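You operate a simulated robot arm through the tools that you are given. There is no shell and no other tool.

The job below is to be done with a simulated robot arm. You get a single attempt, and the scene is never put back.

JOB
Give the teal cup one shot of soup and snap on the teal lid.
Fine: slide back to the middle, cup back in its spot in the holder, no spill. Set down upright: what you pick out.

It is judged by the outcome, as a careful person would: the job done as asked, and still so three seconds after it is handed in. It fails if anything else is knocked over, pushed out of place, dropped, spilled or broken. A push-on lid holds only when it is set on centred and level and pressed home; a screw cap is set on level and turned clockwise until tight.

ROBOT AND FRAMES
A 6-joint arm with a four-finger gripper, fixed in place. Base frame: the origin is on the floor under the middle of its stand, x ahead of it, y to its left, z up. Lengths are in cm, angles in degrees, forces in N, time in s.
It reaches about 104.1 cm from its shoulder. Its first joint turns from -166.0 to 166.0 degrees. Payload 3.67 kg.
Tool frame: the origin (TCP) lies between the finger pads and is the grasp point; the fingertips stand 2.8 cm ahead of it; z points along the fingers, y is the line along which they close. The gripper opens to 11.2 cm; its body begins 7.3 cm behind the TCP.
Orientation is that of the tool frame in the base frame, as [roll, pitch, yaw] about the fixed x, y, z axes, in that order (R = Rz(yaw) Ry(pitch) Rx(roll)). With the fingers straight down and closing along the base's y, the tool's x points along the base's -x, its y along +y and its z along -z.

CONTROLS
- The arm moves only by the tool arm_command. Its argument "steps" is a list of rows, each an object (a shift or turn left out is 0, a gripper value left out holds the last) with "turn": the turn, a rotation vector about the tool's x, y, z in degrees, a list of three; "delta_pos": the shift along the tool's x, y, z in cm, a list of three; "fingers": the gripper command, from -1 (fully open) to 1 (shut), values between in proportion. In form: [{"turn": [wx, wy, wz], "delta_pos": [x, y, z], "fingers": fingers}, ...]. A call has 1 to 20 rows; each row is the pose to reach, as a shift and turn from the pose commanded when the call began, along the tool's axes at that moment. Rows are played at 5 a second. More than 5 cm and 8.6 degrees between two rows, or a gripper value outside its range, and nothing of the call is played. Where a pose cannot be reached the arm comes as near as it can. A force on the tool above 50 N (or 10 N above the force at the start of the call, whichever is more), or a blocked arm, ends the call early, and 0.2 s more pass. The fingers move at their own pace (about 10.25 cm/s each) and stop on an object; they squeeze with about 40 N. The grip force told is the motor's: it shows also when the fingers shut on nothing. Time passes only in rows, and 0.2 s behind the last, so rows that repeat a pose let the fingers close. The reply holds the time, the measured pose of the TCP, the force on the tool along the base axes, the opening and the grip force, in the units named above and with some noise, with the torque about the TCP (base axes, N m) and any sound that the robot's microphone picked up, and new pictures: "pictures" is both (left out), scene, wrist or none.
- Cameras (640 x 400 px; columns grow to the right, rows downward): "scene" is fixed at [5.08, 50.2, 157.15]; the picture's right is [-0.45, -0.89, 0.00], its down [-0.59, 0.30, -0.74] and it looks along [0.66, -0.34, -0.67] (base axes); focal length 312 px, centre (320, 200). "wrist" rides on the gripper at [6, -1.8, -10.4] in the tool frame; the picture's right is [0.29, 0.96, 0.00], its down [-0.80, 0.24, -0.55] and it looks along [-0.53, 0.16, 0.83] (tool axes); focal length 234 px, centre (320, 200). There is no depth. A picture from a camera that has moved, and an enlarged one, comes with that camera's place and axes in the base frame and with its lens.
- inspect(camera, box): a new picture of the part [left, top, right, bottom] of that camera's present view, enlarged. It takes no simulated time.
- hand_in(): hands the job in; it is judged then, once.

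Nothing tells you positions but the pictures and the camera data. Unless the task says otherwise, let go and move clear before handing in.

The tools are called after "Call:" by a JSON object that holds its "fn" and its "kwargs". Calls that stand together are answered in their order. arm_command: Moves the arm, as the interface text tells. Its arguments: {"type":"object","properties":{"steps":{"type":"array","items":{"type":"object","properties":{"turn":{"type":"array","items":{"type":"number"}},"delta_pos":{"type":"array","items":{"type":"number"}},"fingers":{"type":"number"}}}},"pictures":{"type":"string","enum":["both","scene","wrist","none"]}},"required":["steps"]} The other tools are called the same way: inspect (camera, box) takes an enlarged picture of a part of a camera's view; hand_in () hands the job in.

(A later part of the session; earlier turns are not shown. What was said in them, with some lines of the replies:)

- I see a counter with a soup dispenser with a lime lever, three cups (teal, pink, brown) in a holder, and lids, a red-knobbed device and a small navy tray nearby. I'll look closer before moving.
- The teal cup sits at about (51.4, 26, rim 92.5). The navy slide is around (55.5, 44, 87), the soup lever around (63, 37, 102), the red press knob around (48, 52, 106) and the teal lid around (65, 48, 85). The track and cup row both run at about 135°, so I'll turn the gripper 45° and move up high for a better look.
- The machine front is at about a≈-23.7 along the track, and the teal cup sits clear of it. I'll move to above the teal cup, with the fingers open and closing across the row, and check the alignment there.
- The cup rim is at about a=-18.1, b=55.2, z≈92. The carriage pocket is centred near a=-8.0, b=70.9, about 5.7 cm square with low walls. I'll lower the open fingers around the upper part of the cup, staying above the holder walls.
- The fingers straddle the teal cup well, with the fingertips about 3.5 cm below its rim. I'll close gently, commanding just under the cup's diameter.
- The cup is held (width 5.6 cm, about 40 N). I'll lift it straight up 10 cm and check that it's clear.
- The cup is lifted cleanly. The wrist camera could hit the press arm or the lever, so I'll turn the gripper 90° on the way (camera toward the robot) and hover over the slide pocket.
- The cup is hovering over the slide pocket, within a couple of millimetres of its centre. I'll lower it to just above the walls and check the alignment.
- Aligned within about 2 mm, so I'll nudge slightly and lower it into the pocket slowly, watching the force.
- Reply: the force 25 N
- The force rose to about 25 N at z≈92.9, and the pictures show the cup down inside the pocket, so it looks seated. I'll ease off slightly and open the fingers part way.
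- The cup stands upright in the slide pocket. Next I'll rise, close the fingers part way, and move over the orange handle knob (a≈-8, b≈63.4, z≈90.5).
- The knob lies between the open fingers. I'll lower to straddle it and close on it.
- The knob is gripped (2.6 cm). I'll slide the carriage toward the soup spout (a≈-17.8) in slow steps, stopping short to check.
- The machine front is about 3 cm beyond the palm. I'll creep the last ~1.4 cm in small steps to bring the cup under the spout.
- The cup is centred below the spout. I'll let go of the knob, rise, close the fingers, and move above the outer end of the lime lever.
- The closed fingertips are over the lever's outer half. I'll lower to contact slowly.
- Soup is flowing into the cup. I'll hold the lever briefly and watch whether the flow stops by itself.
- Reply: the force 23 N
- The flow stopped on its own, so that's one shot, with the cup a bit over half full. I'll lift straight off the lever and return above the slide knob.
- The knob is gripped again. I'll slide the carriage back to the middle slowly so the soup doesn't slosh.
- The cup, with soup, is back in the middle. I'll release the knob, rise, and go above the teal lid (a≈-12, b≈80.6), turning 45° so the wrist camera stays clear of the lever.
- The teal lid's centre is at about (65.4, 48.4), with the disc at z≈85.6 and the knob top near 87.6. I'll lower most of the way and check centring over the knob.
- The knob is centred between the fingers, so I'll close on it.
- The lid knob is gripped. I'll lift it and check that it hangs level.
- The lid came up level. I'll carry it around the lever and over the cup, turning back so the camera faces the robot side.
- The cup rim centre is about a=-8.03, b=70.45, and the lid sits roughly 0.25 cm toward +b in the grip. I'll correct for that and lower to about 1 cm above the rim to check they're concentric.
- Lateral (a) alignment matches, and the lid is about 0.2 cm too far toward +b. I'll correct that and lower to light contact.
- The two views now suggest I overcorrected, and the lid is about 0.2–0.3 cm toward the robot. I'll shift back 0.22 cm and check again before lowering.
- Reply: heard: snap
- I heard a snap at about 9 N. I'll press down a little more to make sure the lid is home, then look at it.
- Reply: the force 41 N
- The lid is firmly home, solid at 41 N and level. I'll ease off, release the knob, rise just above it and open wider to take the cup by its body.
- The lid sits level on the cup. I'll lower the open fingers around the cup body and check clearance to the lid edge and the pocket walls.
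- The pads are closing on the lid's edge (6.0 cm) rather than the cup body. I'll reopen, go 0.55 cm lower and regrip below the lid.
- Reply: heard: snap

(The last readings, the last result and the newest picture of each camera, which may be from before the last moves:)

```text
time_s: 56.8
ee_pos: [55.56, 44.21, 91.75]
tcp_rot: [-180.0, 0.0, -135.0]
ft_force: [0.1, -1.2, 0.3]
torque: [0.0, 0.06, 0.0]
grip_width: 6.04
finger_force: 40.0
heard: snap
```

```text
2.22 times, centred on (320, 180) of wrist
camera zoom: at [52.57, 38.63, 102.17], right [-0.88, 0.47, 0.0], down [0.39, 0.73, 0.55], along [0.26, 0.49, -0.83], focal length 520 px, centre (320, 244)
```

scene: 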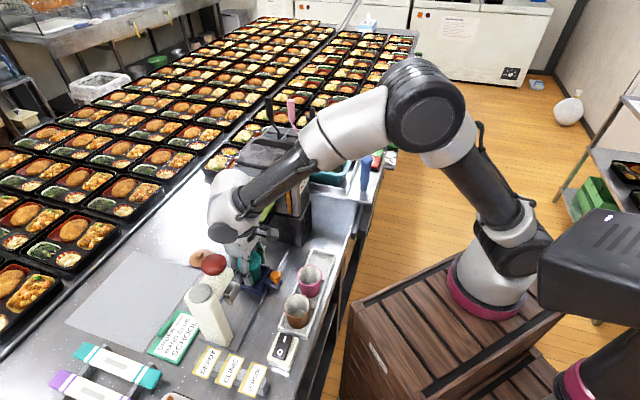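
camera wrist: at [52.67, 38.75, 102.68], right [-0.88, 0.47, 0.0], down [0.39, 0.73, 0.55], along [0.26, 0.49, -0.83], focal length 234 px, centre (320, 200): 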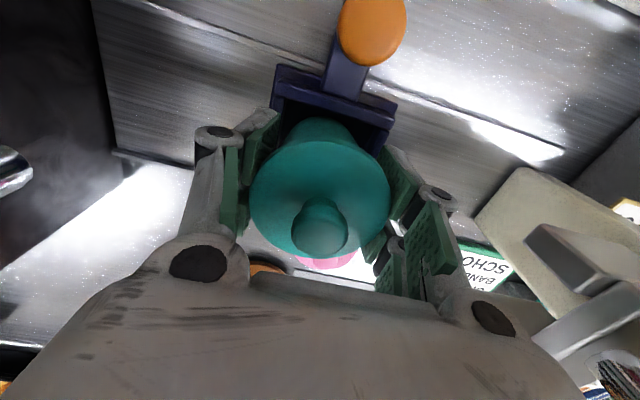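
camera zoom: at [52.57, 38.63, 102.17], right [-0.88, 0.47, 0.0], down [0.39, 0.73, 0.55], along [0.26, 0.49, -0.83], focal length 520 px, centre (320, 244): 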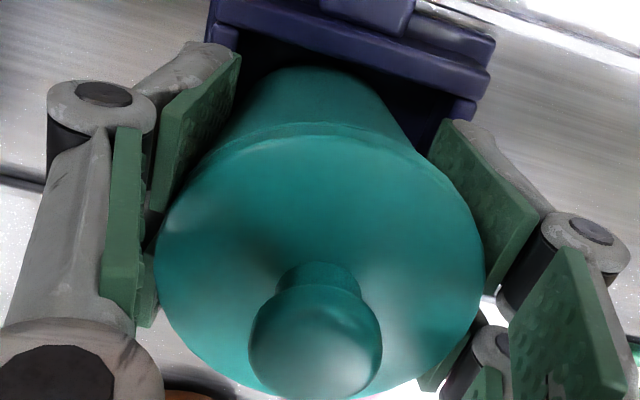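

Call:
{"fn": "inspect", "kwargs": {"camera": "scene", "box": [236, 245, 276, 275]}}

Call:
{"fn": "inspect", "kwargs": {"camera": "wrist", "box": [260, 110, 380, 170]}}

```text
13.33 times, centred on (256, 260) of scene
camera zoom: at [5.08, 50.2, 157.15], right [-0.45, -0.89, 0.0], down [-0.59, 0.3, -0.74], along [0.66, -0.34, -0.67], focal length 4166 px, centre (1173, -600)
```

zoom: 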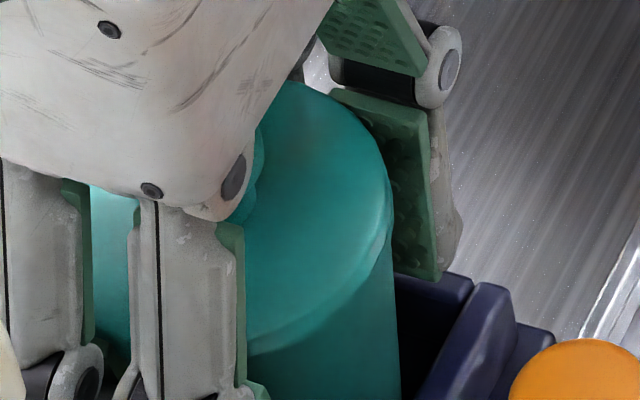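

```text
5.33 times, centred on (320, 140) of wrist
camera zoom: at [52.57, 38.63, 102.17], right [-0.88, 0.47, 0.0], down [0.39, 0.73, 0.55], along [0.26, 0.49, -0.83], focal length 1249 px, centre (320, 520)
```

zoom: 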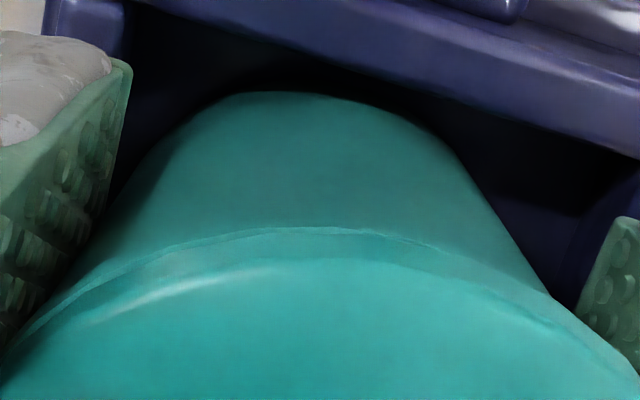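

A second snap was heard while I squeezed, so I'll let go and inspect the lid before lifting anything.

Call:
{"fn": "arm_command", "kwargs": {"steps": [{"fingers": 0.0}, {"fingers": -0.2}, {"fingers": -0.32}, {"fingers": -0.32}, {"delta_pos": [0, 0, -2.5]}, {"delta_pos": [0, 0, -5]}, {"delta_pos": [0, 0, -7.4]}, {"delta_pos": [0, 0, -7.4]}], "pictures": "both"}}

Call:
{"fn": "inspect", "kwargs": {"camera": "scene", "box": [230, 240, 290, 295]}}

Call:
{"fn": "inspect", "kwargs": {"camera": "wrist", "box": [230, 60, 410, 210]}}

```text
time_s: 58.6
ee_pos: [55.37, 43.92, 99.18]
tcp_rot: [180.0, 0.0, -135.0]
ft_force: [-0.8, -0.8, -0.1]
torque: [-0.02, 0.0, 0.02]
grip_width: 7.41
finger_force: 0.0
heard: snap
camera wrist: at [52.49, 38.47, 109.53], right [-0.88, 0.47, 0.0], down [0.39, 0.73, 0.55], along [0.26, 0.49, -0.83], focal length 234 px, centre (320, 200)
```

scene: 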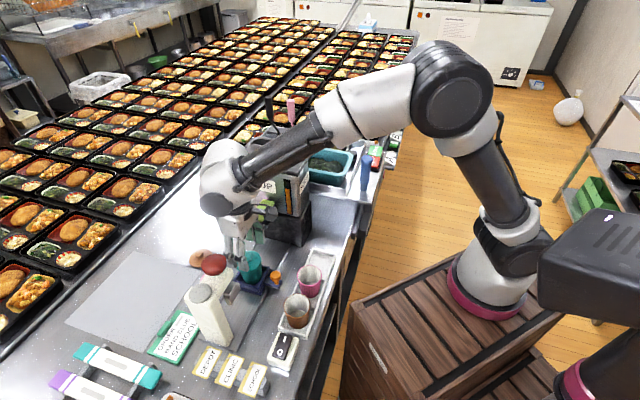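
wrist: 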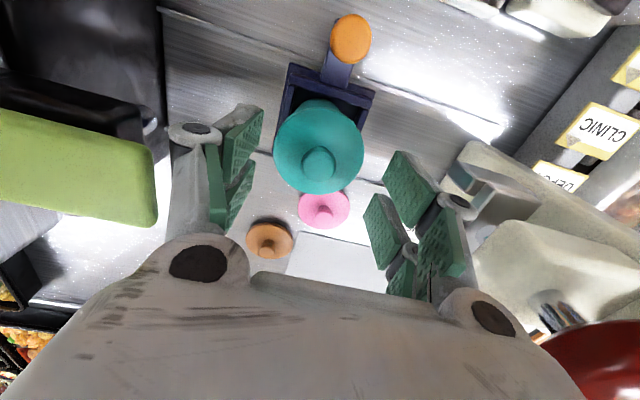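

```text
7.27 times, centred on (260, 268) of scene
camera zoom: at [5.08, 50.2, 157.15], right [-0.45, -0.89, 0.0], down [-0.59, 0.3, -0.74], along [0.66, -0.34, -0.67], focal length 2272 px, centre (756, -291)
```

zoom: 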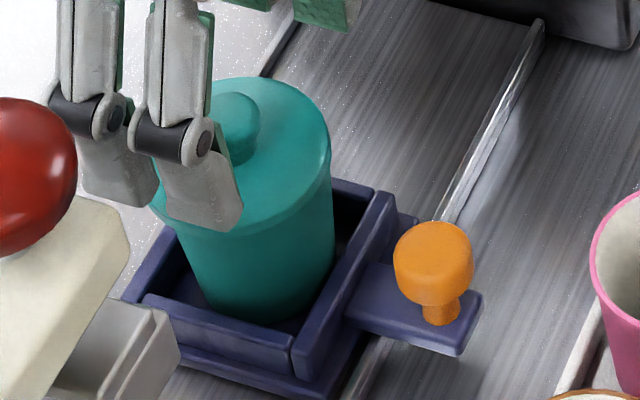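

```text
2.67 times, centred on (320, 135) of wrist
camera zoom: at [52.49, 38.47, 109.53], right [-0.88, 0.47, 0.0], down [0.39, 0.73, 0.55], along [0.26, 0.49, -0.83], focal length 624 px, centre (320, 373)
```

zoom: 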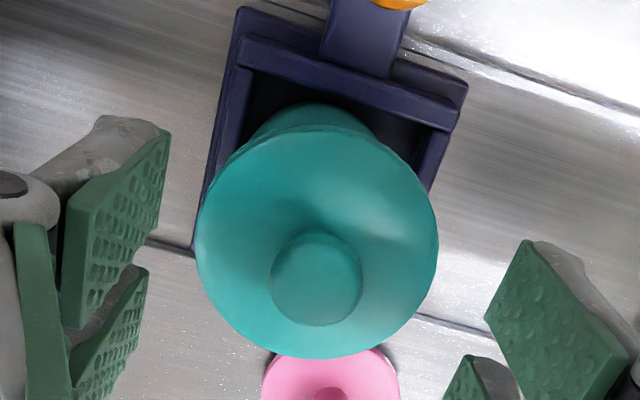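

Call:
{"fn": "inspect", "kwargs": {"camera": "scene", "box": [236, 245, 276, 275]}}

Call:
{"fn": "inspect", "kwargs": {"camera": "scene", "box": [236, 262, 276, 292]}}

Call:
{"fn": "inspect", "kwargs": {"camera": "wrist", "box": [260, 85, 380, 160]}}

```text
13.33 times, centred on (256, 260) of scene
camera zoom: at [5.08, 50.2, 157.15], right [-0.45, -0.89, 0.0], down [-0.59, 0.3, -0.74], along [0.66, -0.34, -0.67], focal length 4166 px, centre (1173, -600)
```

zoom: 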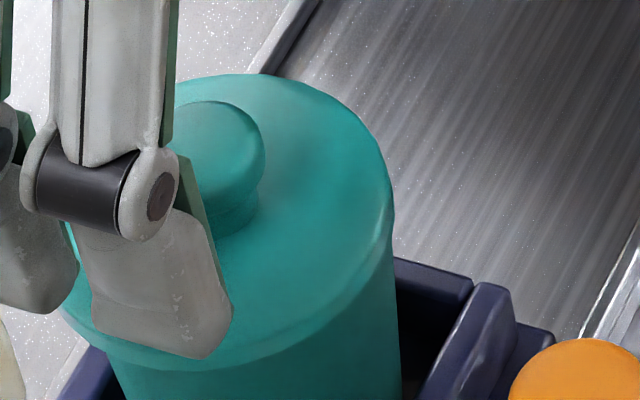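

```text
13.33 times, centred on (256, 277) of scene
camera zoom: at [5.08, 50.2, 157.15], right [-0.45, -0.89, 0.0], down [-0.59, 0.3, -0.74], along [0.66, -0.34, -0.67], focal length 4166 px, centre (1173, -827)
```

zoom: 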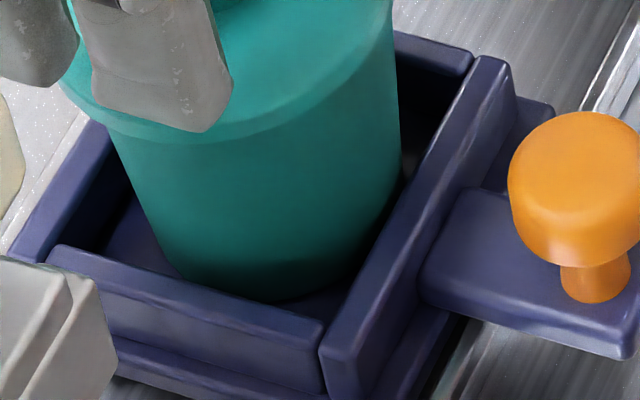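

```text
5.33 times, centred on (320, 122) of wrist
camera zoom: at [52.49, 38.47, 109.53], right [-0.88, 0.47, 0.0], down [0.39, 0.73, 0.55], along [0.26, 0.49, -0.83], focal length 1249 px, centre (320, 613)
```

zoom: 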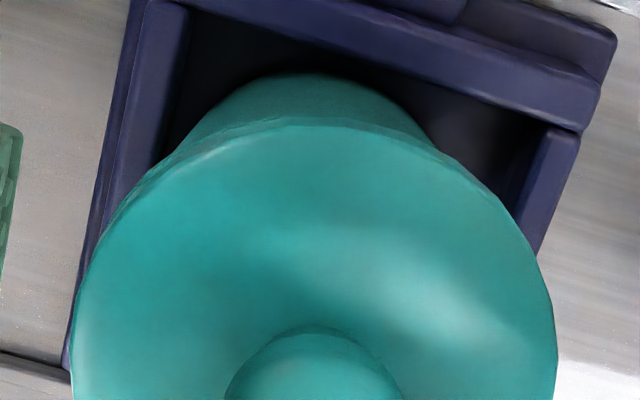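

The lid still looks on, but the snaps during squeeze and release are ambiguous. I'll regrip the lid knob and do a small lift test inside the pocket, where the cup stays captured by the walls.

Call:
{"fn": "arm_command", "kwargs": {"steps": [{"delta_pos": [-0.3, 0, 0], "fingers": 0.0}, {"delta_pos": [-0.3, 0, 0], "fingers": 0.2}, {"delta_pos": [-0.3, 0, 1.0], "fingers": 0.2}, {"delta_pos": [-0.3, 0, 2.0], "fingers": 0.2}, {"delta_pos": [-0.3, 0, 2.2], "fingers": 0.2}], "pictures": "none"}}

Call:
{"fn": "inspect", "kwargs": {"camera": "wrist", "box": [220, 60, 420, 220]}}

Call:
{"fn": "inspect", "kwargs": {"camera": "scene", "box": [230, 235, 290, 290]}}

```text
time_s: 59.8
ee_pos: [55.84, 44.31, 96.91]
tcp_rot: [180.0, 0.0, -135.1]
ft_force: [-0.5, 0.2, 0.2]
torque: [0.01, 0.0, 0.0]
grip_width: 4.48
finger_force: 0.1
```

```text
2.50 times, centred on (320, 140) of wrist
camera zoom: at [52.88, 38.78, 107.3], right [-0.88, 0.47, 0.0], down [0.39, 0.73, 0.55], along [0.26, 0.49, -0.83], focal length 585 px, centre (320, 350)
```

zoom: 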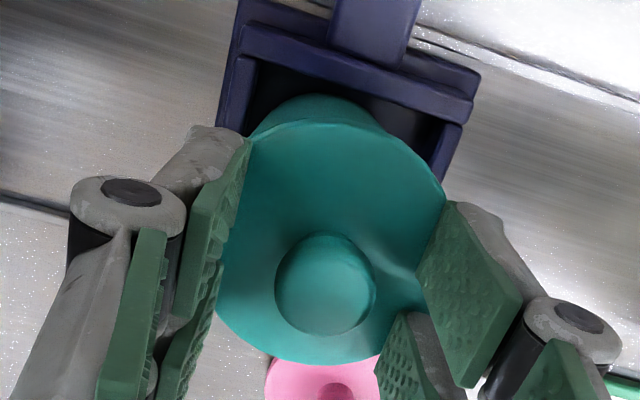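

```text
7.27 times, centred on (260, 262) of scene
camera zoom: at [5.08, 50.2, 157.15], right [-0.45, -0.89, 0.0], down [-0.59, 0.3, -0.74], along [0.66, -0.34, -0.67], focal length 2272 px, centre (756, -254)
```

zoom: 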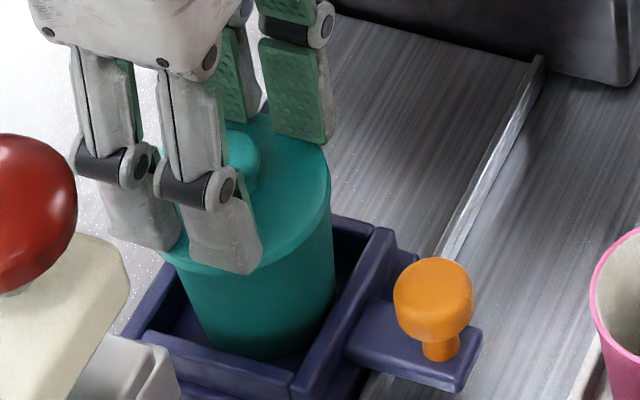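

Call:
{"fn": "arm_command", "kwargs": {"steps": [{"delta_pos": [0, 0.05, 0], "fingers": 0.5}, {"delta_pos": [0, 0.05, 0], "fingers": 0.7}, {"delta_pos": [0, 0.05, 0], "fingers": 0.9}, {"delta_pos": [0, 0.05, 0], "fingers": 0.9}], "pictures": "none"}}

Call:
{"fn": "inspect", "kwargs": {"camera": "wrist", "box": [220, 60, 420, 220]}}

Call:
{"fn": "inspect", "kwargs": {"camera": "scene", "box": [236, 245, 276, 275]}}

```text
time_s: 60.8
ee_pos: [55.72, 44.41, 96.92]
tcp_rot: [180.0, 0.0, -134.9]
ft_force: [0.5, 0.1, -1.1]
torque: [-0.01, 0.0, 0.0]
grip_width: 1.58
finger_force: 39.8
```

```text
2.50 times, centred on (320, 140) of wrist
camera zoom: at [52.85, 38.83, 107.32], right [-0.88, 0.47, 0.0], down [0.39, 0.73, 0.55], along [0.26, 0.49, -0.83], focal length 585 px, centre (320, 350)
```

zoom: 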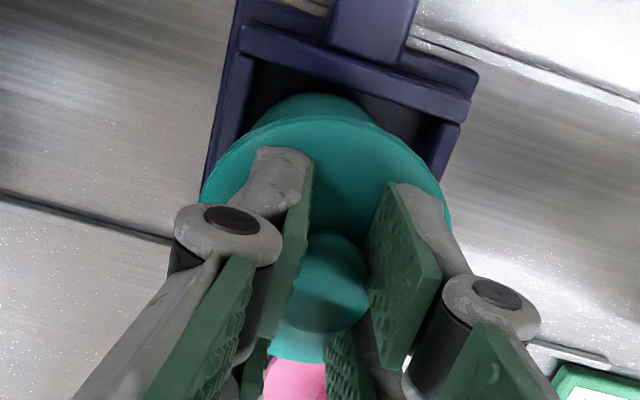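

```text
13.33 times, centred on (256, 260) of scene
camera zoom: at [5.08, 50.2, 157.15], right [-0.45, -0.89, 0.0], down [-0.59, 0.3, -0.74], along [0.66, -0.34, -0.67], focal length 4166 px, centre (1173, -600)
```

zoom: 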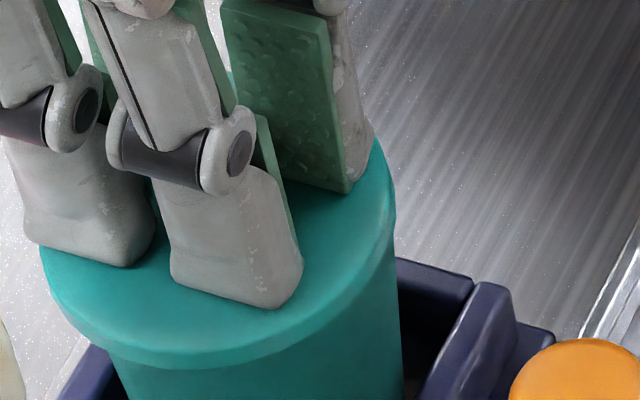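

The knob is gripped. Now a slow lift of 0.8 cm, well within the pocket depth, to see whether the cup comes with the lid.

Call:
{"fn": "arm_command", "kwargs": {"steps": [{"delta_pos": [0, 0, -0.2]}, {"delta_pos": [0, 0, -0.5]}, {"delta_pos": [0, 0, -0.8]}, {"delta_pos": [0, 0, -0.8]}], "pictures": "none"}}

Call:
{"fn": "inspect", "kwargs": {"camera": "scene", "box": [236, 245, 276, 275]}}

Call:
{"fn": "inspect", "kwargs": {"camera": "scene", "box": [236, 262, 276, 292]}}

Call:
{"fn": "inspect", "kwargs": {"camera": "wrist", "box": [220, 60, 420, 220]}}

```text
time_s: 61.8
ee_pos: [55.8, 44.26, 97.78]
tcp_rot: [179.9, 0.0, -135.1]
ft_force: [0.1, 0.0, -0.7]
torque: [-0.02, -0.04, -0.01]
grip_width: 1.59
finger_force: 40.0
```

```text
13.33 times, centred on (256, 260) of scene
camera zoom: at [5.08, 50.2, 157.15], right [-0.45, -0.89, 0.0], down [-0.59, 0.3, -0.74], along [0.66, -0.34, -0.67], focal length 4166 px, centre (1173, -600)
```

zoom: 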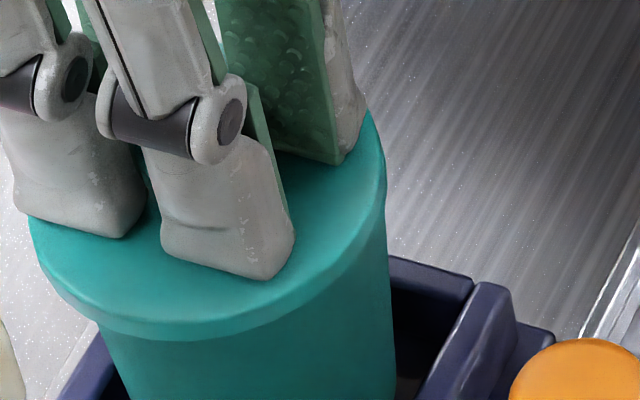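

```text
13.33 times, centred on (256, 277) of scene
camera zoom: at [5.08, 50.2, 157.15], right [-0.45, -0.89, 0.0], down [-0.59, 0.3, -0.74], along [0.66, -0.34, -0.67], focal length 4166 px, centre (1173, -827)
```

zoom: 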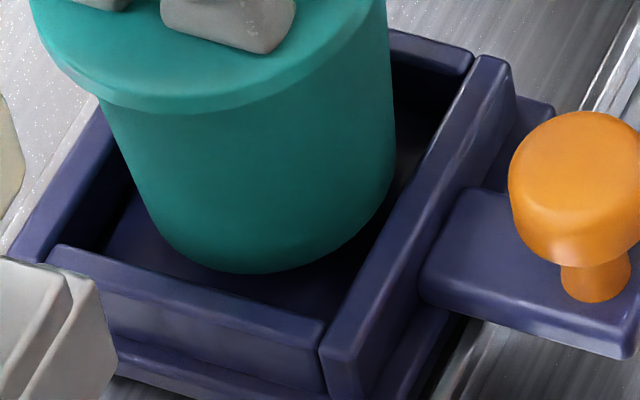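

```text
2.50 times, centred on (320, 140) of wrist
camera zoom: at [52.88, 38.86, 108.15], right [-0.88, 0.47, 0.0], down [0.39, 0.73, 0.55], along [0.26, 0.49, -0.83], focal length 585 px, centre (320, 350)
```

zoom: 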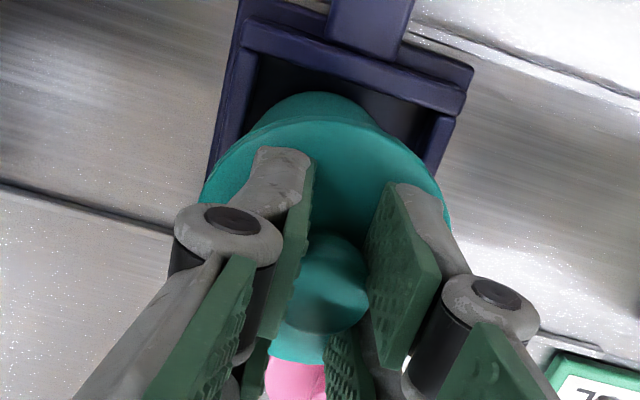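

The cup rose with the lid, so the lid is latched and carrying the weight. I'll set it back down and press once more through the knob to be sure it's fully home.

Call:
{"fn": "arm_command", "kwargs": {"steps": [{"delta_pos": [0, 0, 0.4]}, {"delta_pos": [0, 0, 0.75]}, {"delta_pos": [0, 0, 0.95]}, {"delta_pos": [0, 0, 1.05]}], "pictures": "none"}}

```text
time_s: 62.8
ee_pos: [55.89, 44.31, 96.9]
tcp_rot: [179.9, 0.1, -135.0]
ft_force: [-3.8, -4.2, 26.8]
torque: [-0.41, 0.46, -0.01]
grip_width: 1.58
finger_force: 40.4
```

Firmly seated: same height as the first press, 27 N, and no further snap. Squeezing the lid edge was what disturbed it, so I'll carry the cup gently by the latched lid's knob. First a slow lift.

Call:
{"fn": "arm_command", "kwargs": {"steps": [{"delta_pos": [0, 0, -0.2]}, {"delta_pos": [0, 0, -0.5]}, {"delta_pos": [0, 0, -1.0]}, {"delta_pos": [0, 0, -1.7]}, {"delta_pos": [0, 0, -2.6]}, {"delta_pos": [0, 0, -3.6]}, {"delta_pos": [0, 0, -4.7]}, {"delta_pos": [0, 0, -5.8]}, {"delta_pos": [0, 0, -6.9]}, {"delta_pos": [0, 0, -7.8]}, {"delta_pos": [0, 0, -8.4]}, {"delta_pos": [0, 0, -8.7]}, {"delta_pos": [0, 0, -8.7]}], "pictures": "both"}}

Call:
{"fn": "inspect", "kwargs": {"camera": "scene", "box": [220, 210, 290, 290]}}

Call:
{"fn": "inspect", "kwargs": {"camera": "wrist", "box": [200, 20, 440, 220]}}

```text
time_s: 65.6
ee_pos: [55.82, 44.34, 105.49]
tcp_rot: [-180.0, 0.0, -135.1]
ft_force: [0.2, 0.0, -1.6]
torque: [-0.01, 0.02, 0.01]
grip_width: 1.56
finger_force: 40.5
camera wrist: at [52.92, 38.9, 115.82], right [-0.88, 0.47, 0.0], down [0.39, 0.73, 0.55], along [0.26, 0.49, -0.83], focal length 234 px, centre (320, 200)
```

scene: 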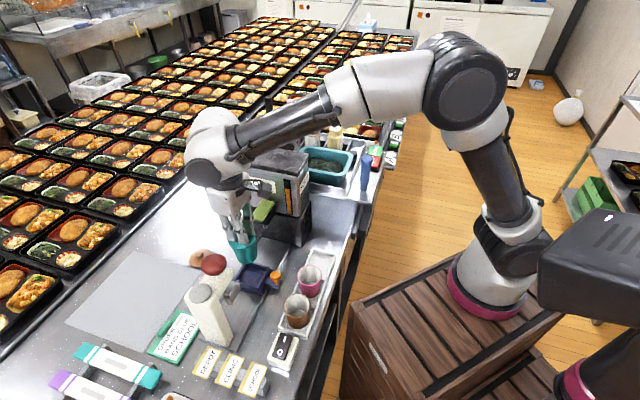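
wrist: 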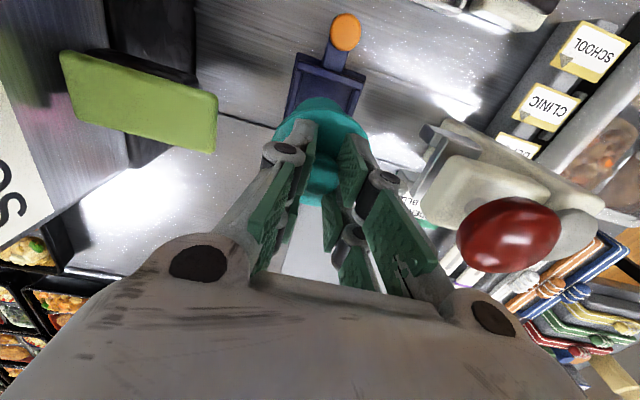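

```text
5.00 times, centred on (255, 250) of scene
camera zoom: at [5.08, 50.2, 157.15], right [-0.45, -0.89, 0.0], down [-0.59, 0.3, -0.74], along [0.66, -0.34, -0.67], focal length 1562 px, centre (645, -50)
```

zoom: 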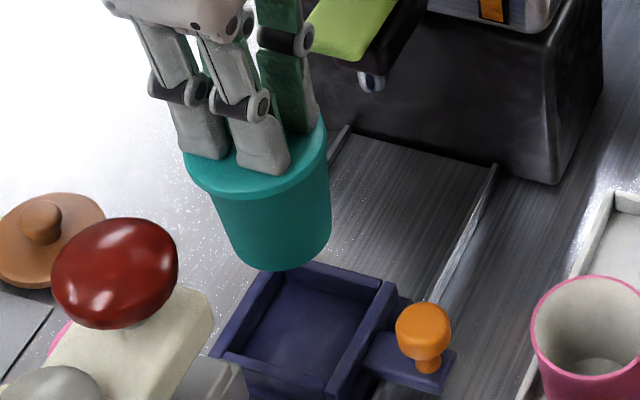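

```text
2.00 times, centred on (320, 120) of wrist
camera zoom: at [52.92, 38.9, 115.82], right [-0.88, 0.47, 0.0], down [0.39, 0.73, 0.55], along [0.26, 0.49, -0.83], focal length 468 px, centre (320, 360)
```

zoom: 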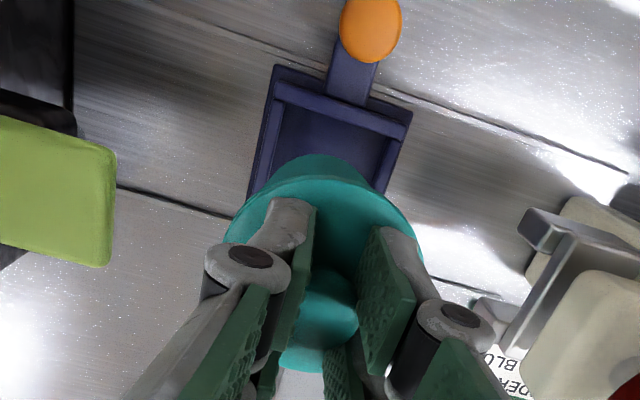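

Call:
{"fn": "inspect", "kwargs": {"camera": "scene", "box": [226, 230, 266, 270]}}

Call:
{"fn": "inspect", "kwargs": {"camera": "wrist", "box": [260, 80, 380, 170]}}

```text
10.00 times, centred on (246, 250) of scene
camera zoom: at [5.08, 50.2, 157.15], right [-0.45, -0.89, 0.0], down [-0.59, 0.3, -0.74], along [0.66, -0.34, -0.67], focal length 3125 px, centre (1060, -300)
```

zoom: 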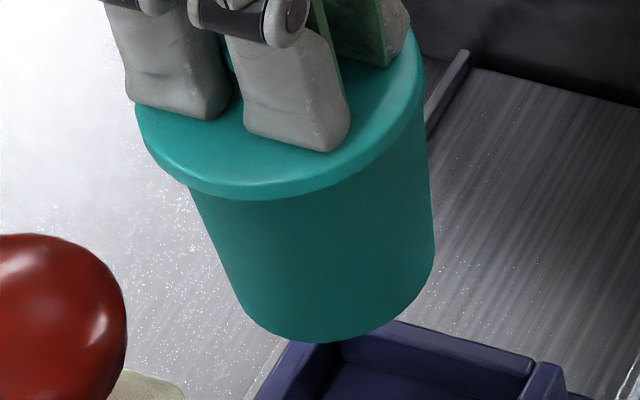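

```text
4.44 times, centred on (320, 125) of wrist
camera zoom: at [52.92, 38.9, 115.82], right [-0.88, 0.47, 0.0], down [0.39, 0.73, 0.55], along [0.26, 0.49, -0.83], focal length 1041 px, centre (320, 533)
```

zoom: 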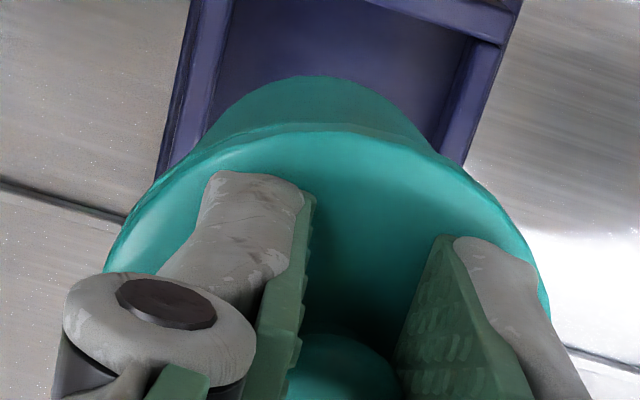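

The cup hangs upright under its lid. I'll carry it gently toward the robot side first, then across to its holder slot.

Call:
{"fn": "arm_command", "kwargs": {"steps": [{"delta_pos": [0.2, 0, 0]}, {"delta_pos": [0.6, 0, 0]}, {"delta_pos": [1.2, 0, 0]}, {"delta_pos": [2.0, 0, 0]}, {"delta_pos": [2.9, 0, 0]}, {"delta_pos": [3.8, -0.2, 0]}, {"delta_pos": [4.6, -0.6, 0]}, {"delta_pos": [5.4, -1.2, 0]}, {"delta_pos": [6.2, -2.0, 0]}, {"delta_pos": [7.0, -2.8, 0]}, {"delta_pos": [7.8, -3.6, 0]}, {"delta_pos": [8.6, -4.4, 0]}, {"delta_pos": [9.4, -5.2, 0]}, {"delta_pos": [10.2, -6.0, 0]}, {"delta_pos": [11.0, -6.8, 0]}, {"delta_pos": [11.7, -7.5, 0]}, {"delta_pos": [12.2, -8.0, 0]}, {"delta_pos": [12.5, -8.3, 0]}, {"delta_pos": [12.5, -8.3, 0]}], "pictures": "both"}}

Call:
{"fn": "inspect", "kwargs": {"camera": "scene", "box": [260, 190, 350, 280]}}

Call:
{"fn": "inspect", "kwargs": {"camera": "wrist", "box": [180, 0, 460, 200]}}

```text
time_s: 69.6
ee_pos: [52.81, 29.64, 105.36]
tcp_rot: [179.9, 0.0, -135.0]
ft_force: [-0.5, -0.5, -0.3]
torque: [0.03, 0.02, 0.02]
grip_width: 1.55
finger_force: 39.9
camera wrist: at [49.85, 24.13, 115.75], right [-0.88, 0.47, 0.0], down [0.39, 0.73, 0.55], along [0.26, 0.49, -0.83], focal length 234 px, centre (320, 200)
```

scene: 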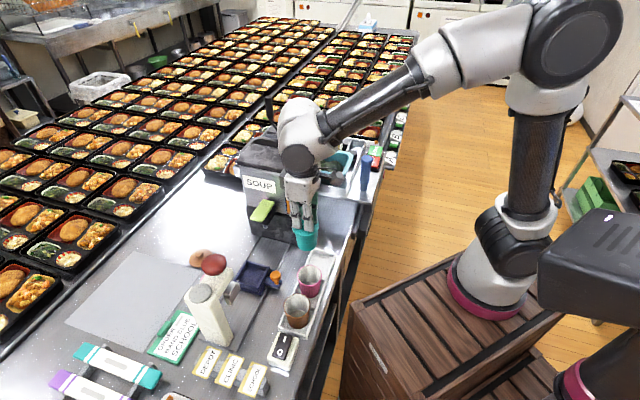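
wrist: 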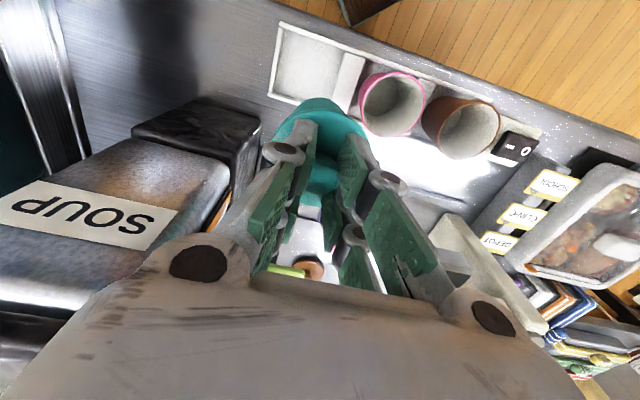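

```text
4.44 times, centred on (305, 235) of scene
camera zoom: at [5.08, 50.2, 157.15], right [-0.45, -0.89, 0.0], down [-0.59, 0.3, -0.74], along [0.66, -0.34, -0.67], focal length 1389 px, centre (387, 44)
```

zoom: 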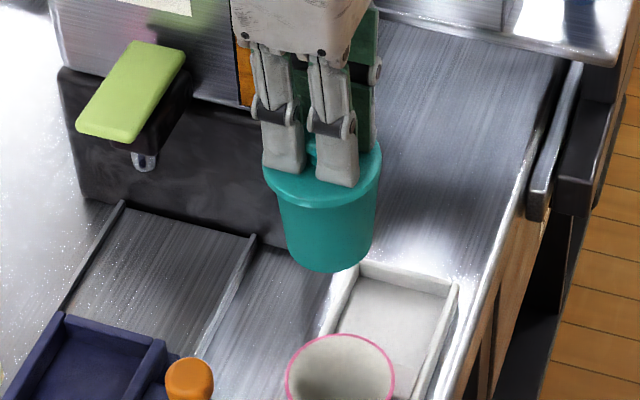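

```text
2.00 times, centred on (320, 100) of wrist
camera zoom: at [49.85, 24.13, 115.75], right [-0.88, 0.47, 0.0], down [0.39, 0.73, 0.55], along [0.26, 0.49, -0.83], focal length 468 px, centre (320, 400)
```

zoom: 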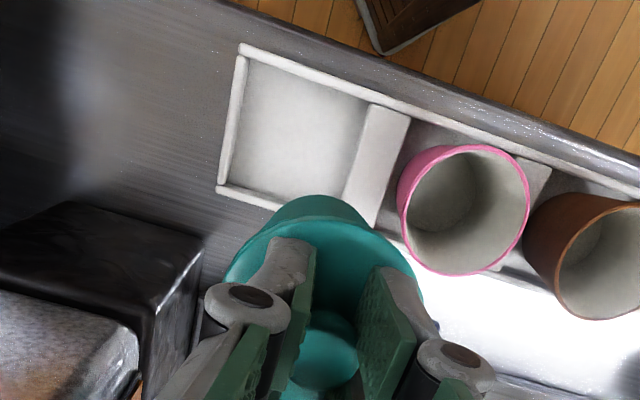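

The slot's inner area spans about a -21.9 to -15.5 and b 52.2 to 58.4. I'll move above it and lower part way, keeping the cup at its original spot (a≈-18.3, b≈55.2).

Call:
{"fn": "arm_command", "kwargs": {"steps": [{"delta_pos": [0.4, -0.25, 0]}, {"delta_pos": [1.1, -0.75, 0]}, {"delta_pos": [1.9, -1.3, 0]}, {"delta_pos": [2.5, -1.7, 0]}, {"delta_pos": [2.8, -1.9, 0]}, {"delta_pos": [2.85, -1.92, 0.6]}, {"delta_pos": [2.85, -1.92, 1.6]}, {"delta_pos": [2.85, -1.92, 2.8]}, {"delta_pos": [2.85, -1.92, 4.0]}, {"delta_pos": [2.85, -1.92, 5.0]}, {"delta_pos": [2.85, -1.92, 5.8]}, {"delta_pos": [2.85, -1.92, 6.2]}, {"delta_pos": [2.85, -1.92, 6.2]}], "pictures": "both"}}

Call:
{"fn": "inspect", "kwargs": {"camera": "scene", "box": [275, 205, 365, 285]}}

Call:
{"fn": "inspect", "kwargs": {"camera": "wrist", "box": [200, 0, 440, 200]}}

```text
time_s: 72.4
ee_pos: [52.1, 26.23, 99.1]
tcp_rot: [179.9, 0.0, -135.0]
ft_force: [0.5, 0.3, -0.1]
torque: [-0.02, 0.01, 0.0]
grip_width: 1.55
finger_force: 39.4
camera wrist: at [49.27, 20.72, 109.58], right [-0.88, 0.47, 0.0], down [0.39, 0.73, 0.55], along [0.26, 0.49, -0.83], focal length 234 px, centre (320, 200)
```

scene: 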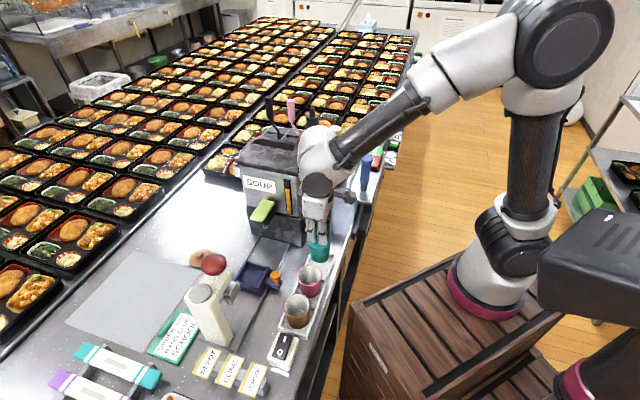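
wrist: 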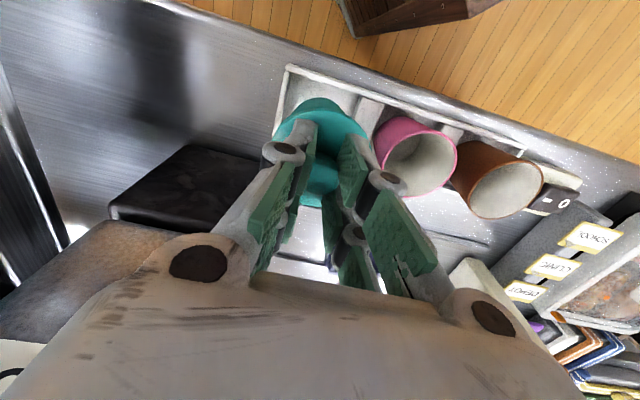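

```text
5.00 times, centred on (320, 245) of scene
camera zoom: at [5.08, 50.2, 157.15], right [-0.45, -0.89, 0.0], down [-0.59, 0.3, -0.74], along [0.66, -0.34, -0.67], focal length 1562 px, centre (320, -25)
```

zoom: 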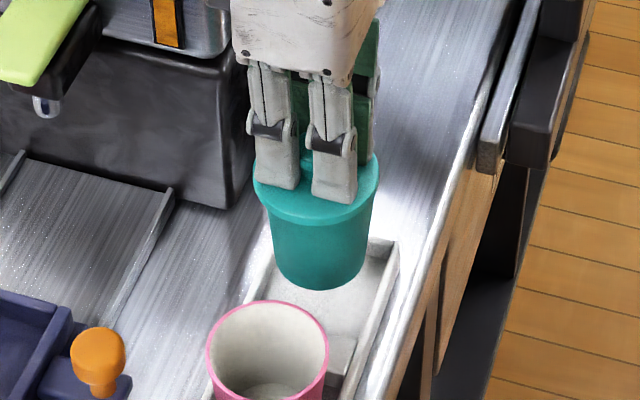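

```text
2.00 times, centred on (320, 100) of wrist
camera zoom: at [49.27, 20.72, 109.58], right [-0.88, 0.47, 0.0], down [0.39, 0.73, 0.55], along [0.26, 0.49, -0.83], focal length 468 px, centre (320, 400)
```

zoom: 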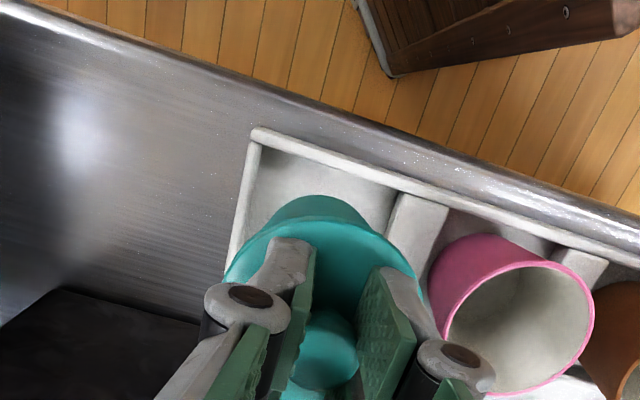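

The base is over the slot with clearance on every side. I'll lower slowly to contact.

Call:
{"fn": "arm_command", "kwargs": {"steps": [{"delta_pos": [0, -0.1, 0.5]}, {"delta_pos": [0, -0.1, 1.2]}, {"delta_pos": [0, -0.1, 1.9]}, {"delta_pos": [0, -0.1, 2.5]}, {"delta_pos": [0, -0.1, 2.9]}, {"delta_pos": [0, -0.1, 3.1]}, {"delta_pos": [0, -0.1, 3.1]}], "pictures": "none"}}

Call:
{"fn": "inspect", "kwargs": {"camera": "scene", "box": [285, 225, 355, 285]}}

Call:
{"fn": "inspect", "kwargs": {"camera": "wrist", "box": [220, 20, 420, 180]}}

```text
time_s: 74.0
ee_pos: [52.18, 26.21, 96.06]
tcp_rot: [-180.0, 0.1, -135.1]
ft_force: [-0.3, -0.1, -1.5]
torque: [0.01, -0.01, 0.0]
grip_width: 1.53
finger_force: 40.3
```

```text
6.67 times, centred on (320, 255) of scene
camera zoom: at [5.08, 50.2, 157.15], right [-0.45, -0.89, 0.0], down [-0.59, 0.3, -0.74], along [0.66, -0.34, -0.67], focal length 2083 px, centre (320, -167)
```

zoom: 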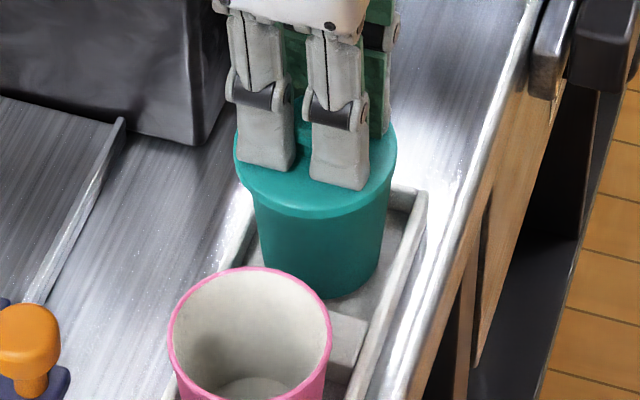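

```text
2.50 times, centred on (320, 100) of wrist
camera zoom: at [49.3, 20.67, 106.47], right [-0.88, 0.47, 0.0], down [0.39, 0.73, 0.55], along [0.26, 0.49, -0.83], focal length 585 px, centre (320, 450)
```

zoom: 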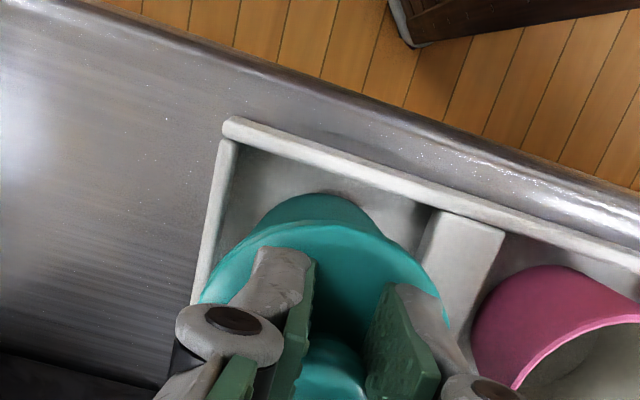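

Call:
{"fn": "arm_command", "kwargs": {"steps": [{"delta_pos": [0, 0, 0.15]}, {"delta_pos": [0, 0, 0.3]}, {"delta_pos": [0, 0, 0.45]}], "pictures": "none"}}

```text
time_s: 74.8
ee_pos: [52.26, 26.17, 95.74]
tcp_rot: [180.0, 0.1, -135.1]
ft_force: [0.0, 0.3, -1.2]
torque: [0.0, 0.02, 0.01]
grip_width: 1.56
finger_force: 39.2
```

Call:
{"fn": "arm_command", "kwargs": {"steps": [{"delta_pos": [0, 0, 0.12]}, {"delta_pos": [0, 0, 0.24]}], "pictures": "none"}}

```text
time_s: 75.4
ee_pos: [52.11, 26.08, 95.45]
tcp_rot: [180.0, 0.1, -135.0]
ft_force: [-0.7, -1.2, 8.7]
torque: [-0.04, 0.07, 0.02]
grip_width: 1.56
finger_force: 40.0
```

Contact with the holder floor. I'll press a little more through the knob to confirm the lid is home, then check.

Call:
{"fn": "arm_command", "kwargs": {"steps": [{"delta_pos": [0, 0, 0.12]}, {"delta_pos": [0, 0, 0.22]}], "pictures": "none"}}

Call:
{"fn": "inspect", "kwargs": {"camera": "scene", "box": [295, 235, 345, 280]}}

Call:
{"fn": "inspect", "kwargs": {"camera": "wrist", "box": [240, 40, 400, 180]}}

```text
time_s: 76.0
ee_pos: [52.25, 26.29, 95.49]
tcp_rot: [179.9, 0.3, -134.9]
ft_force: [-0.9, -2.2, 15.2]
torque: [-0.18, 0.1, -0.01]
grip_width: 1.54
finger_force: 40.1
stopped in row 2: the force on the tool passed its limit at 54 N (the readings are from after the stop); the commanded pose is now the measured one
```

```text
8.89 times, centred on (320, 258) of scene
camera zoom: at [5.08, 50.2, 157.15], right [-0.45, -0.89, 0.0], down [-0.59, 0.3, -0.74], along [0.66, -0.34, -0.67], focal length 2777 px, centre (320, -311)
```

zoom: 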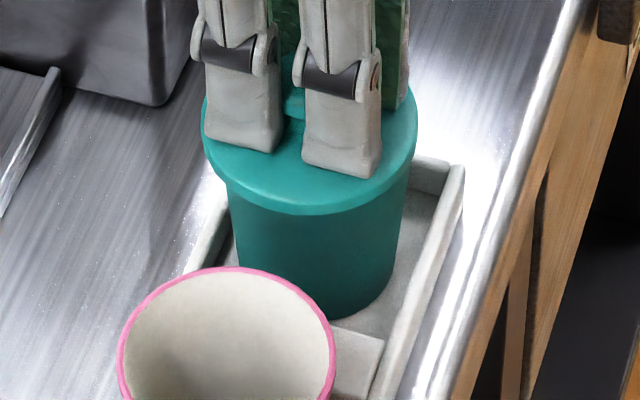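

```text
2.86 times, centred on (320, 110) of wrist
camera zoom: at [49.32, 20.74, 105.84], right [-0.88, 0.47, 0.0], down [0.39, 0.73, 0.56], along [0.26, 0.49, -0.83], focal length 669 px, centre (320, 457)
```

zoom: 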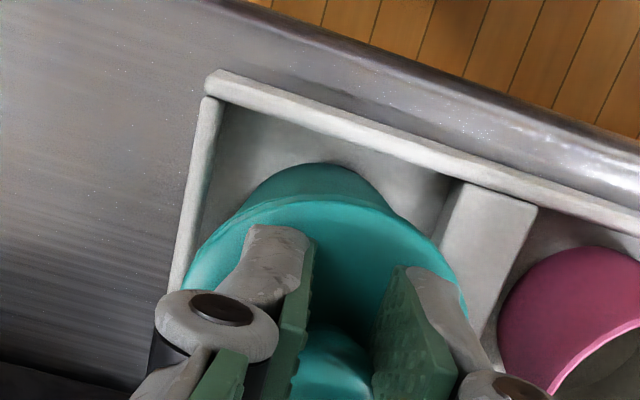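

It took 54 N with no further snap, so the lid is solidly home and the cup stands in its slot. I'll ease off, open the fingers and rise clear.

Call:
{"fn": "arm_command", "kwargs": {"steps": [{"delta_pos": [0, 0, -0.1]}, {"delta_pos": [0, 0, -0.1], "fingers": 0.6}, {"delta_pos": [0, 0, -0.1], "fingers": 0.2}, {"delta_pos": [0, 0, -0.1], "fingers": 0.2}, {"delta_pos": [0, 0, -1.5]}, {"delta_pos": [0, 0, -4]}, {"delta_pos": [0, 0, -8]}, {"delta_pos": [0, 0, -12]}, {"delta_pos": [0, 0, -12]}], "pictures": "both"}}

Call:
{"fn": "inspect", "kwargs": {"camera": "scene", "box": [295, 230, 345, 280]}}

Call:
{"fn": "inspect", "kwargs": {"camera": "wrist", "box": [220, 20, 420, 180]}}

Call:
{"fn": "inspect", "kwargs": {"camera": "scene", "box": [230, 250, 290, 300]}}

```text
time_s: 78.0
ee_pos: [52.22, 25.97, 107.36]
tcp_rot: [180.0, 0.2, -135.0]
ft_force: [0.0, 0.2, -0.6]
torque: [0.01, 0.0, 0.01]
grip_width: 4.49
finger_force: 0.0
camera wrist: at [49.21, 20.45, 117.81], right [-0.88, 0.47, 0.0], down [0.39, 0.73, 0.56], along [0.26, 0.49, -0.83], focal length 234 px, centre (320, 200)
```

scene: 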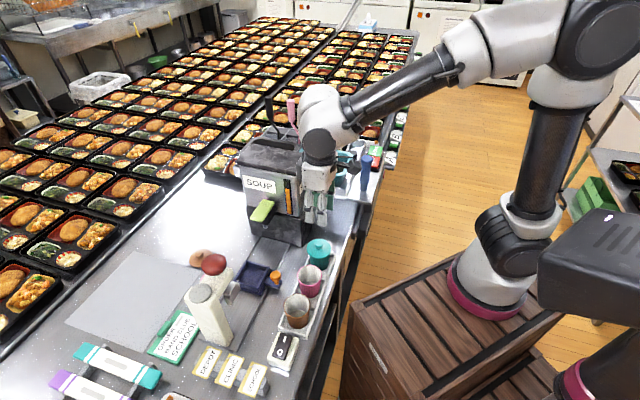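
wrist: 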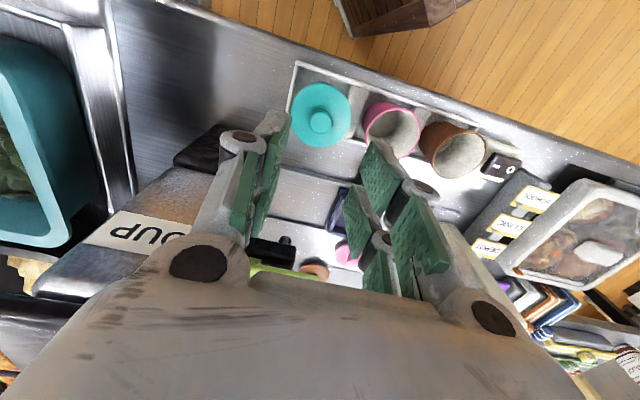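

```text
8.00 times, centred on (320, 255) of scene
camera zoom: at [5.08, 50.2, 157.15], right [-0.45, -0.89, 0.0], down [-0.59, 0.3, -0.74], along [0.66, -0.34, -0.67], focal length 2500 px, centre (320, -240)
```

zoom: 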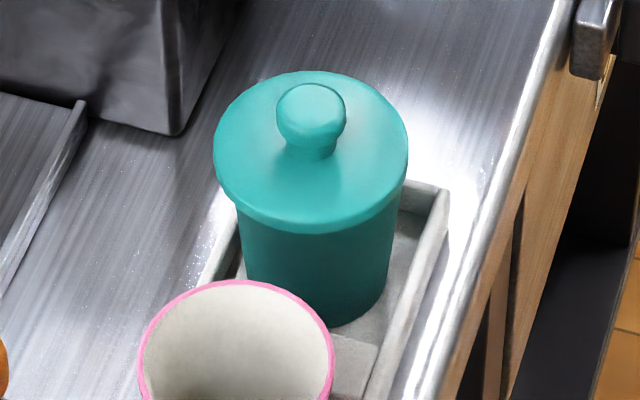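

```text
2.50 times, centred on (320, 100) of wrist
camera zoom: at [49.21, 20.45, 117.81], right [-0.88, 0.47, 0.0], down [0.39, 0.73, 0.56], along [0.26, 0.49, -0.83], focal length 585 px, centre (320, 450)
```

zoom: 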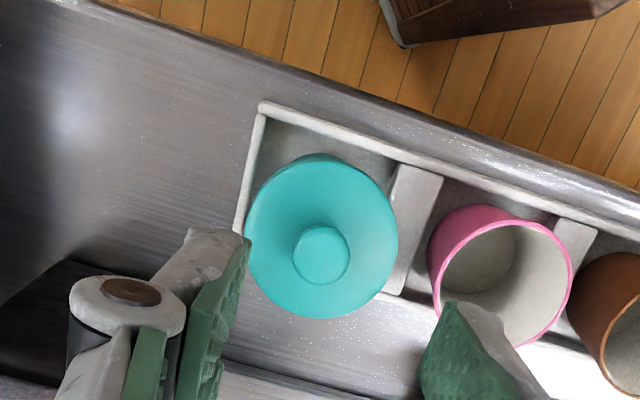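

```text
8.00 times, centred on (260, 275) of scene
camera zoom: at [5.08, 50.2, 157.15], right [-0.45, -0.89, 0.0], down [-0.59, 0.3, -0.74], along [0.66, -0.34, -0.67], focal length 2500 px, centre (800, -400)
```

zoom: 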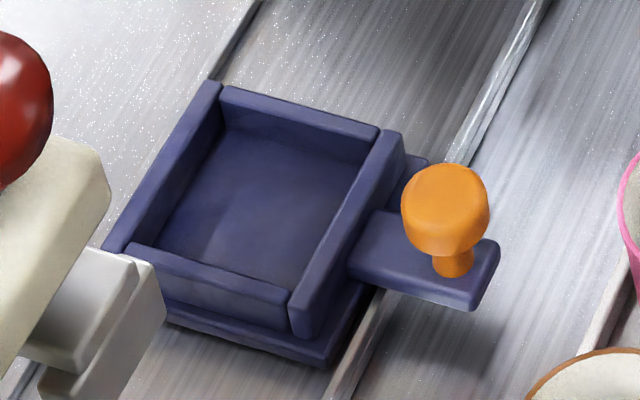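

The cup stands upright in its original spot with the lid on, and the slide is exactly where it started. I'll move the arm clear and take a last look for spills or disturbed items.

Call:
{"fn": "arm_command", "kwargs": {"steps": [{"delta_pos": [0, 0, -4]}, {"delta_pos": [1, 0.5, -8]}, {"delta_pos": [3, 1.5, -12]}, {"delta_pos": [5, 3, -16]}, {"delta_pos": [7, 5, -19]}, {"delta_pos": [9, 7, -21]}, {"delta_pos": [9, 7, -21]}], "pictures": "both"}}

Call:
{"fn": "inspect", "kwargs": {"camera": "scene", "box": [180, 220, 360, 340]}}

Call:
{"fn": "inspect", "kwargs": {"camera": "scene", "box": [300, 230, 340, 280]}}

Call:
{"fn": "inspect", "kwargs": {"camera": "scene", "box": [220, 120, 340, 240]}}

```text
time_s: 79.6
ee_pos: [40.83, 24.55, 128.34]
tcp_rot: [180.0, 0.2, -135.0]
ft_force: [-0.1, -0.1, 0.5]
torque: [0.01, -0.01, 0.0]
grip_width: 4.5
finger_force: 0.0
camera wrist: at [37.88, 19.18, 138.74], right [-0.88, 0.47, 0.0], down [0.39, 0.73, 0.56], along [0.26, 0.49, -0.83], focal length 234 px, centre (320, 200)
```

scene: 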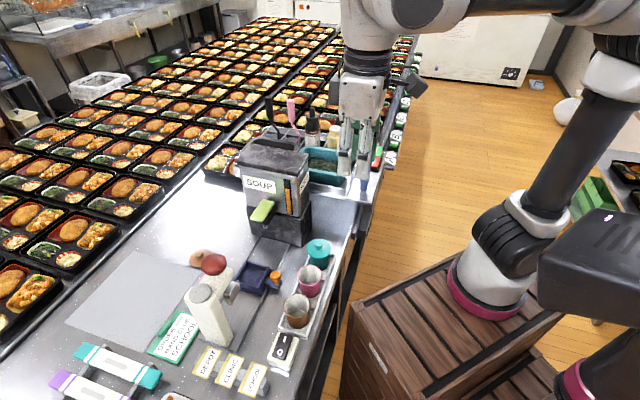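
wrist: 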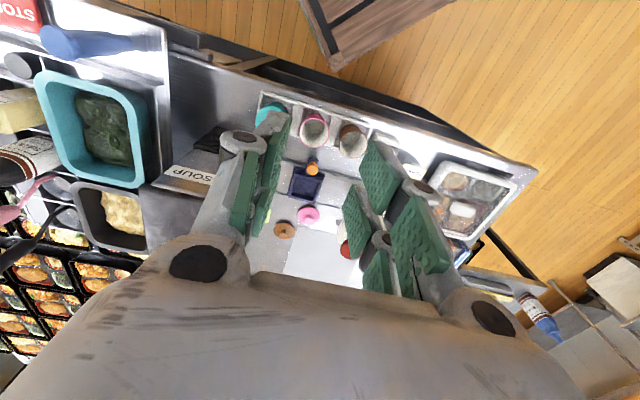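

```text
3.33 times, centred on (270, 280) of scene
camera zoom: at [5.08, 50.2, 157.15], right [-0.45, -0.89, 0.0], down [-0.59, 0.3, -0.74], along [0.66, -0.34, -0.67], focal length 1042 px, centre (487, -67)
```

zoom: 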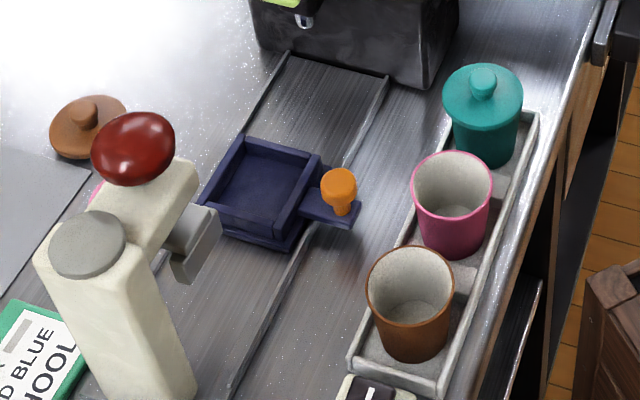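

```text
8.00 times, centred on (320, 255) of scene
camera zoom: at [5.08, 50.2, 157.15], right [-0.45, -0.89, 0.0], down [-0.59, 0.3, -0.74], along [0.66, -0.34, -0.67], focal length 2500 px, centre (320, -240)
```

zoom: 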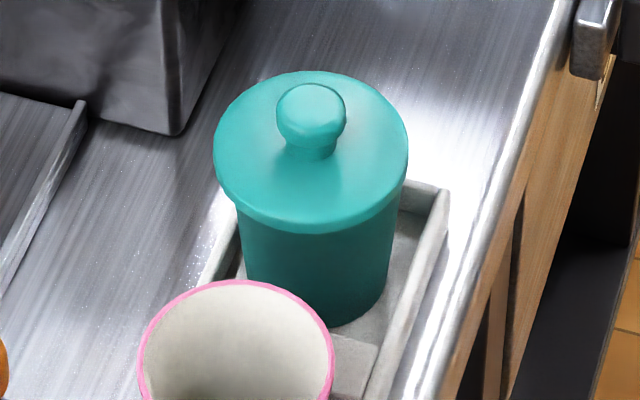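

```text
3.33 times, centred on (280, 180) of scene
camera zoom: at [5.08, 50.2, 157.15], right [-0.45, -0.89, 0.0], down [-0.59, 0.3, -0.74], along [0.66, -0.34, -0.67], focal length 1042 px, centre (453, 267)
```

zoom: 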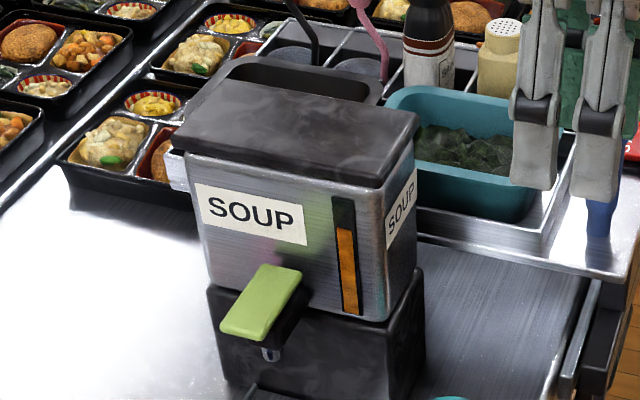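

Soup is in the teal cup, its lid is latched, and the cup is upright in its slot. The slide is in the middle, the other items look unmoved, I see no spill, and the arm is clear. Handing in.

Call:
{"fn": "hand_in", "kwargs": {}}

```text
The job is handed in.
```

The teal cup has one shot of soup and its teal lid on, and it is standing upright in its spot in the holder. The slide is back in the middle, and I saw no spill or disturbed items in the final pictures. The job is handed in, but I have not seen the verdict.

- **Lid position:** the lid sits about 0.25 cm off centre.
- **Extra snaps:** it snapped on centred the first time. I then squeezed its edge while trying to grip the cup, and heard two more snaps, one on the squeeze and one on letting go.
- **Lid hold:** after that, it held the full cup when I lifted and carried it by the lid knob. A final press of about 54 N made no further sound.
- **Press not used:** I pressed the lid on with the gripper and did not use the red-knob press.
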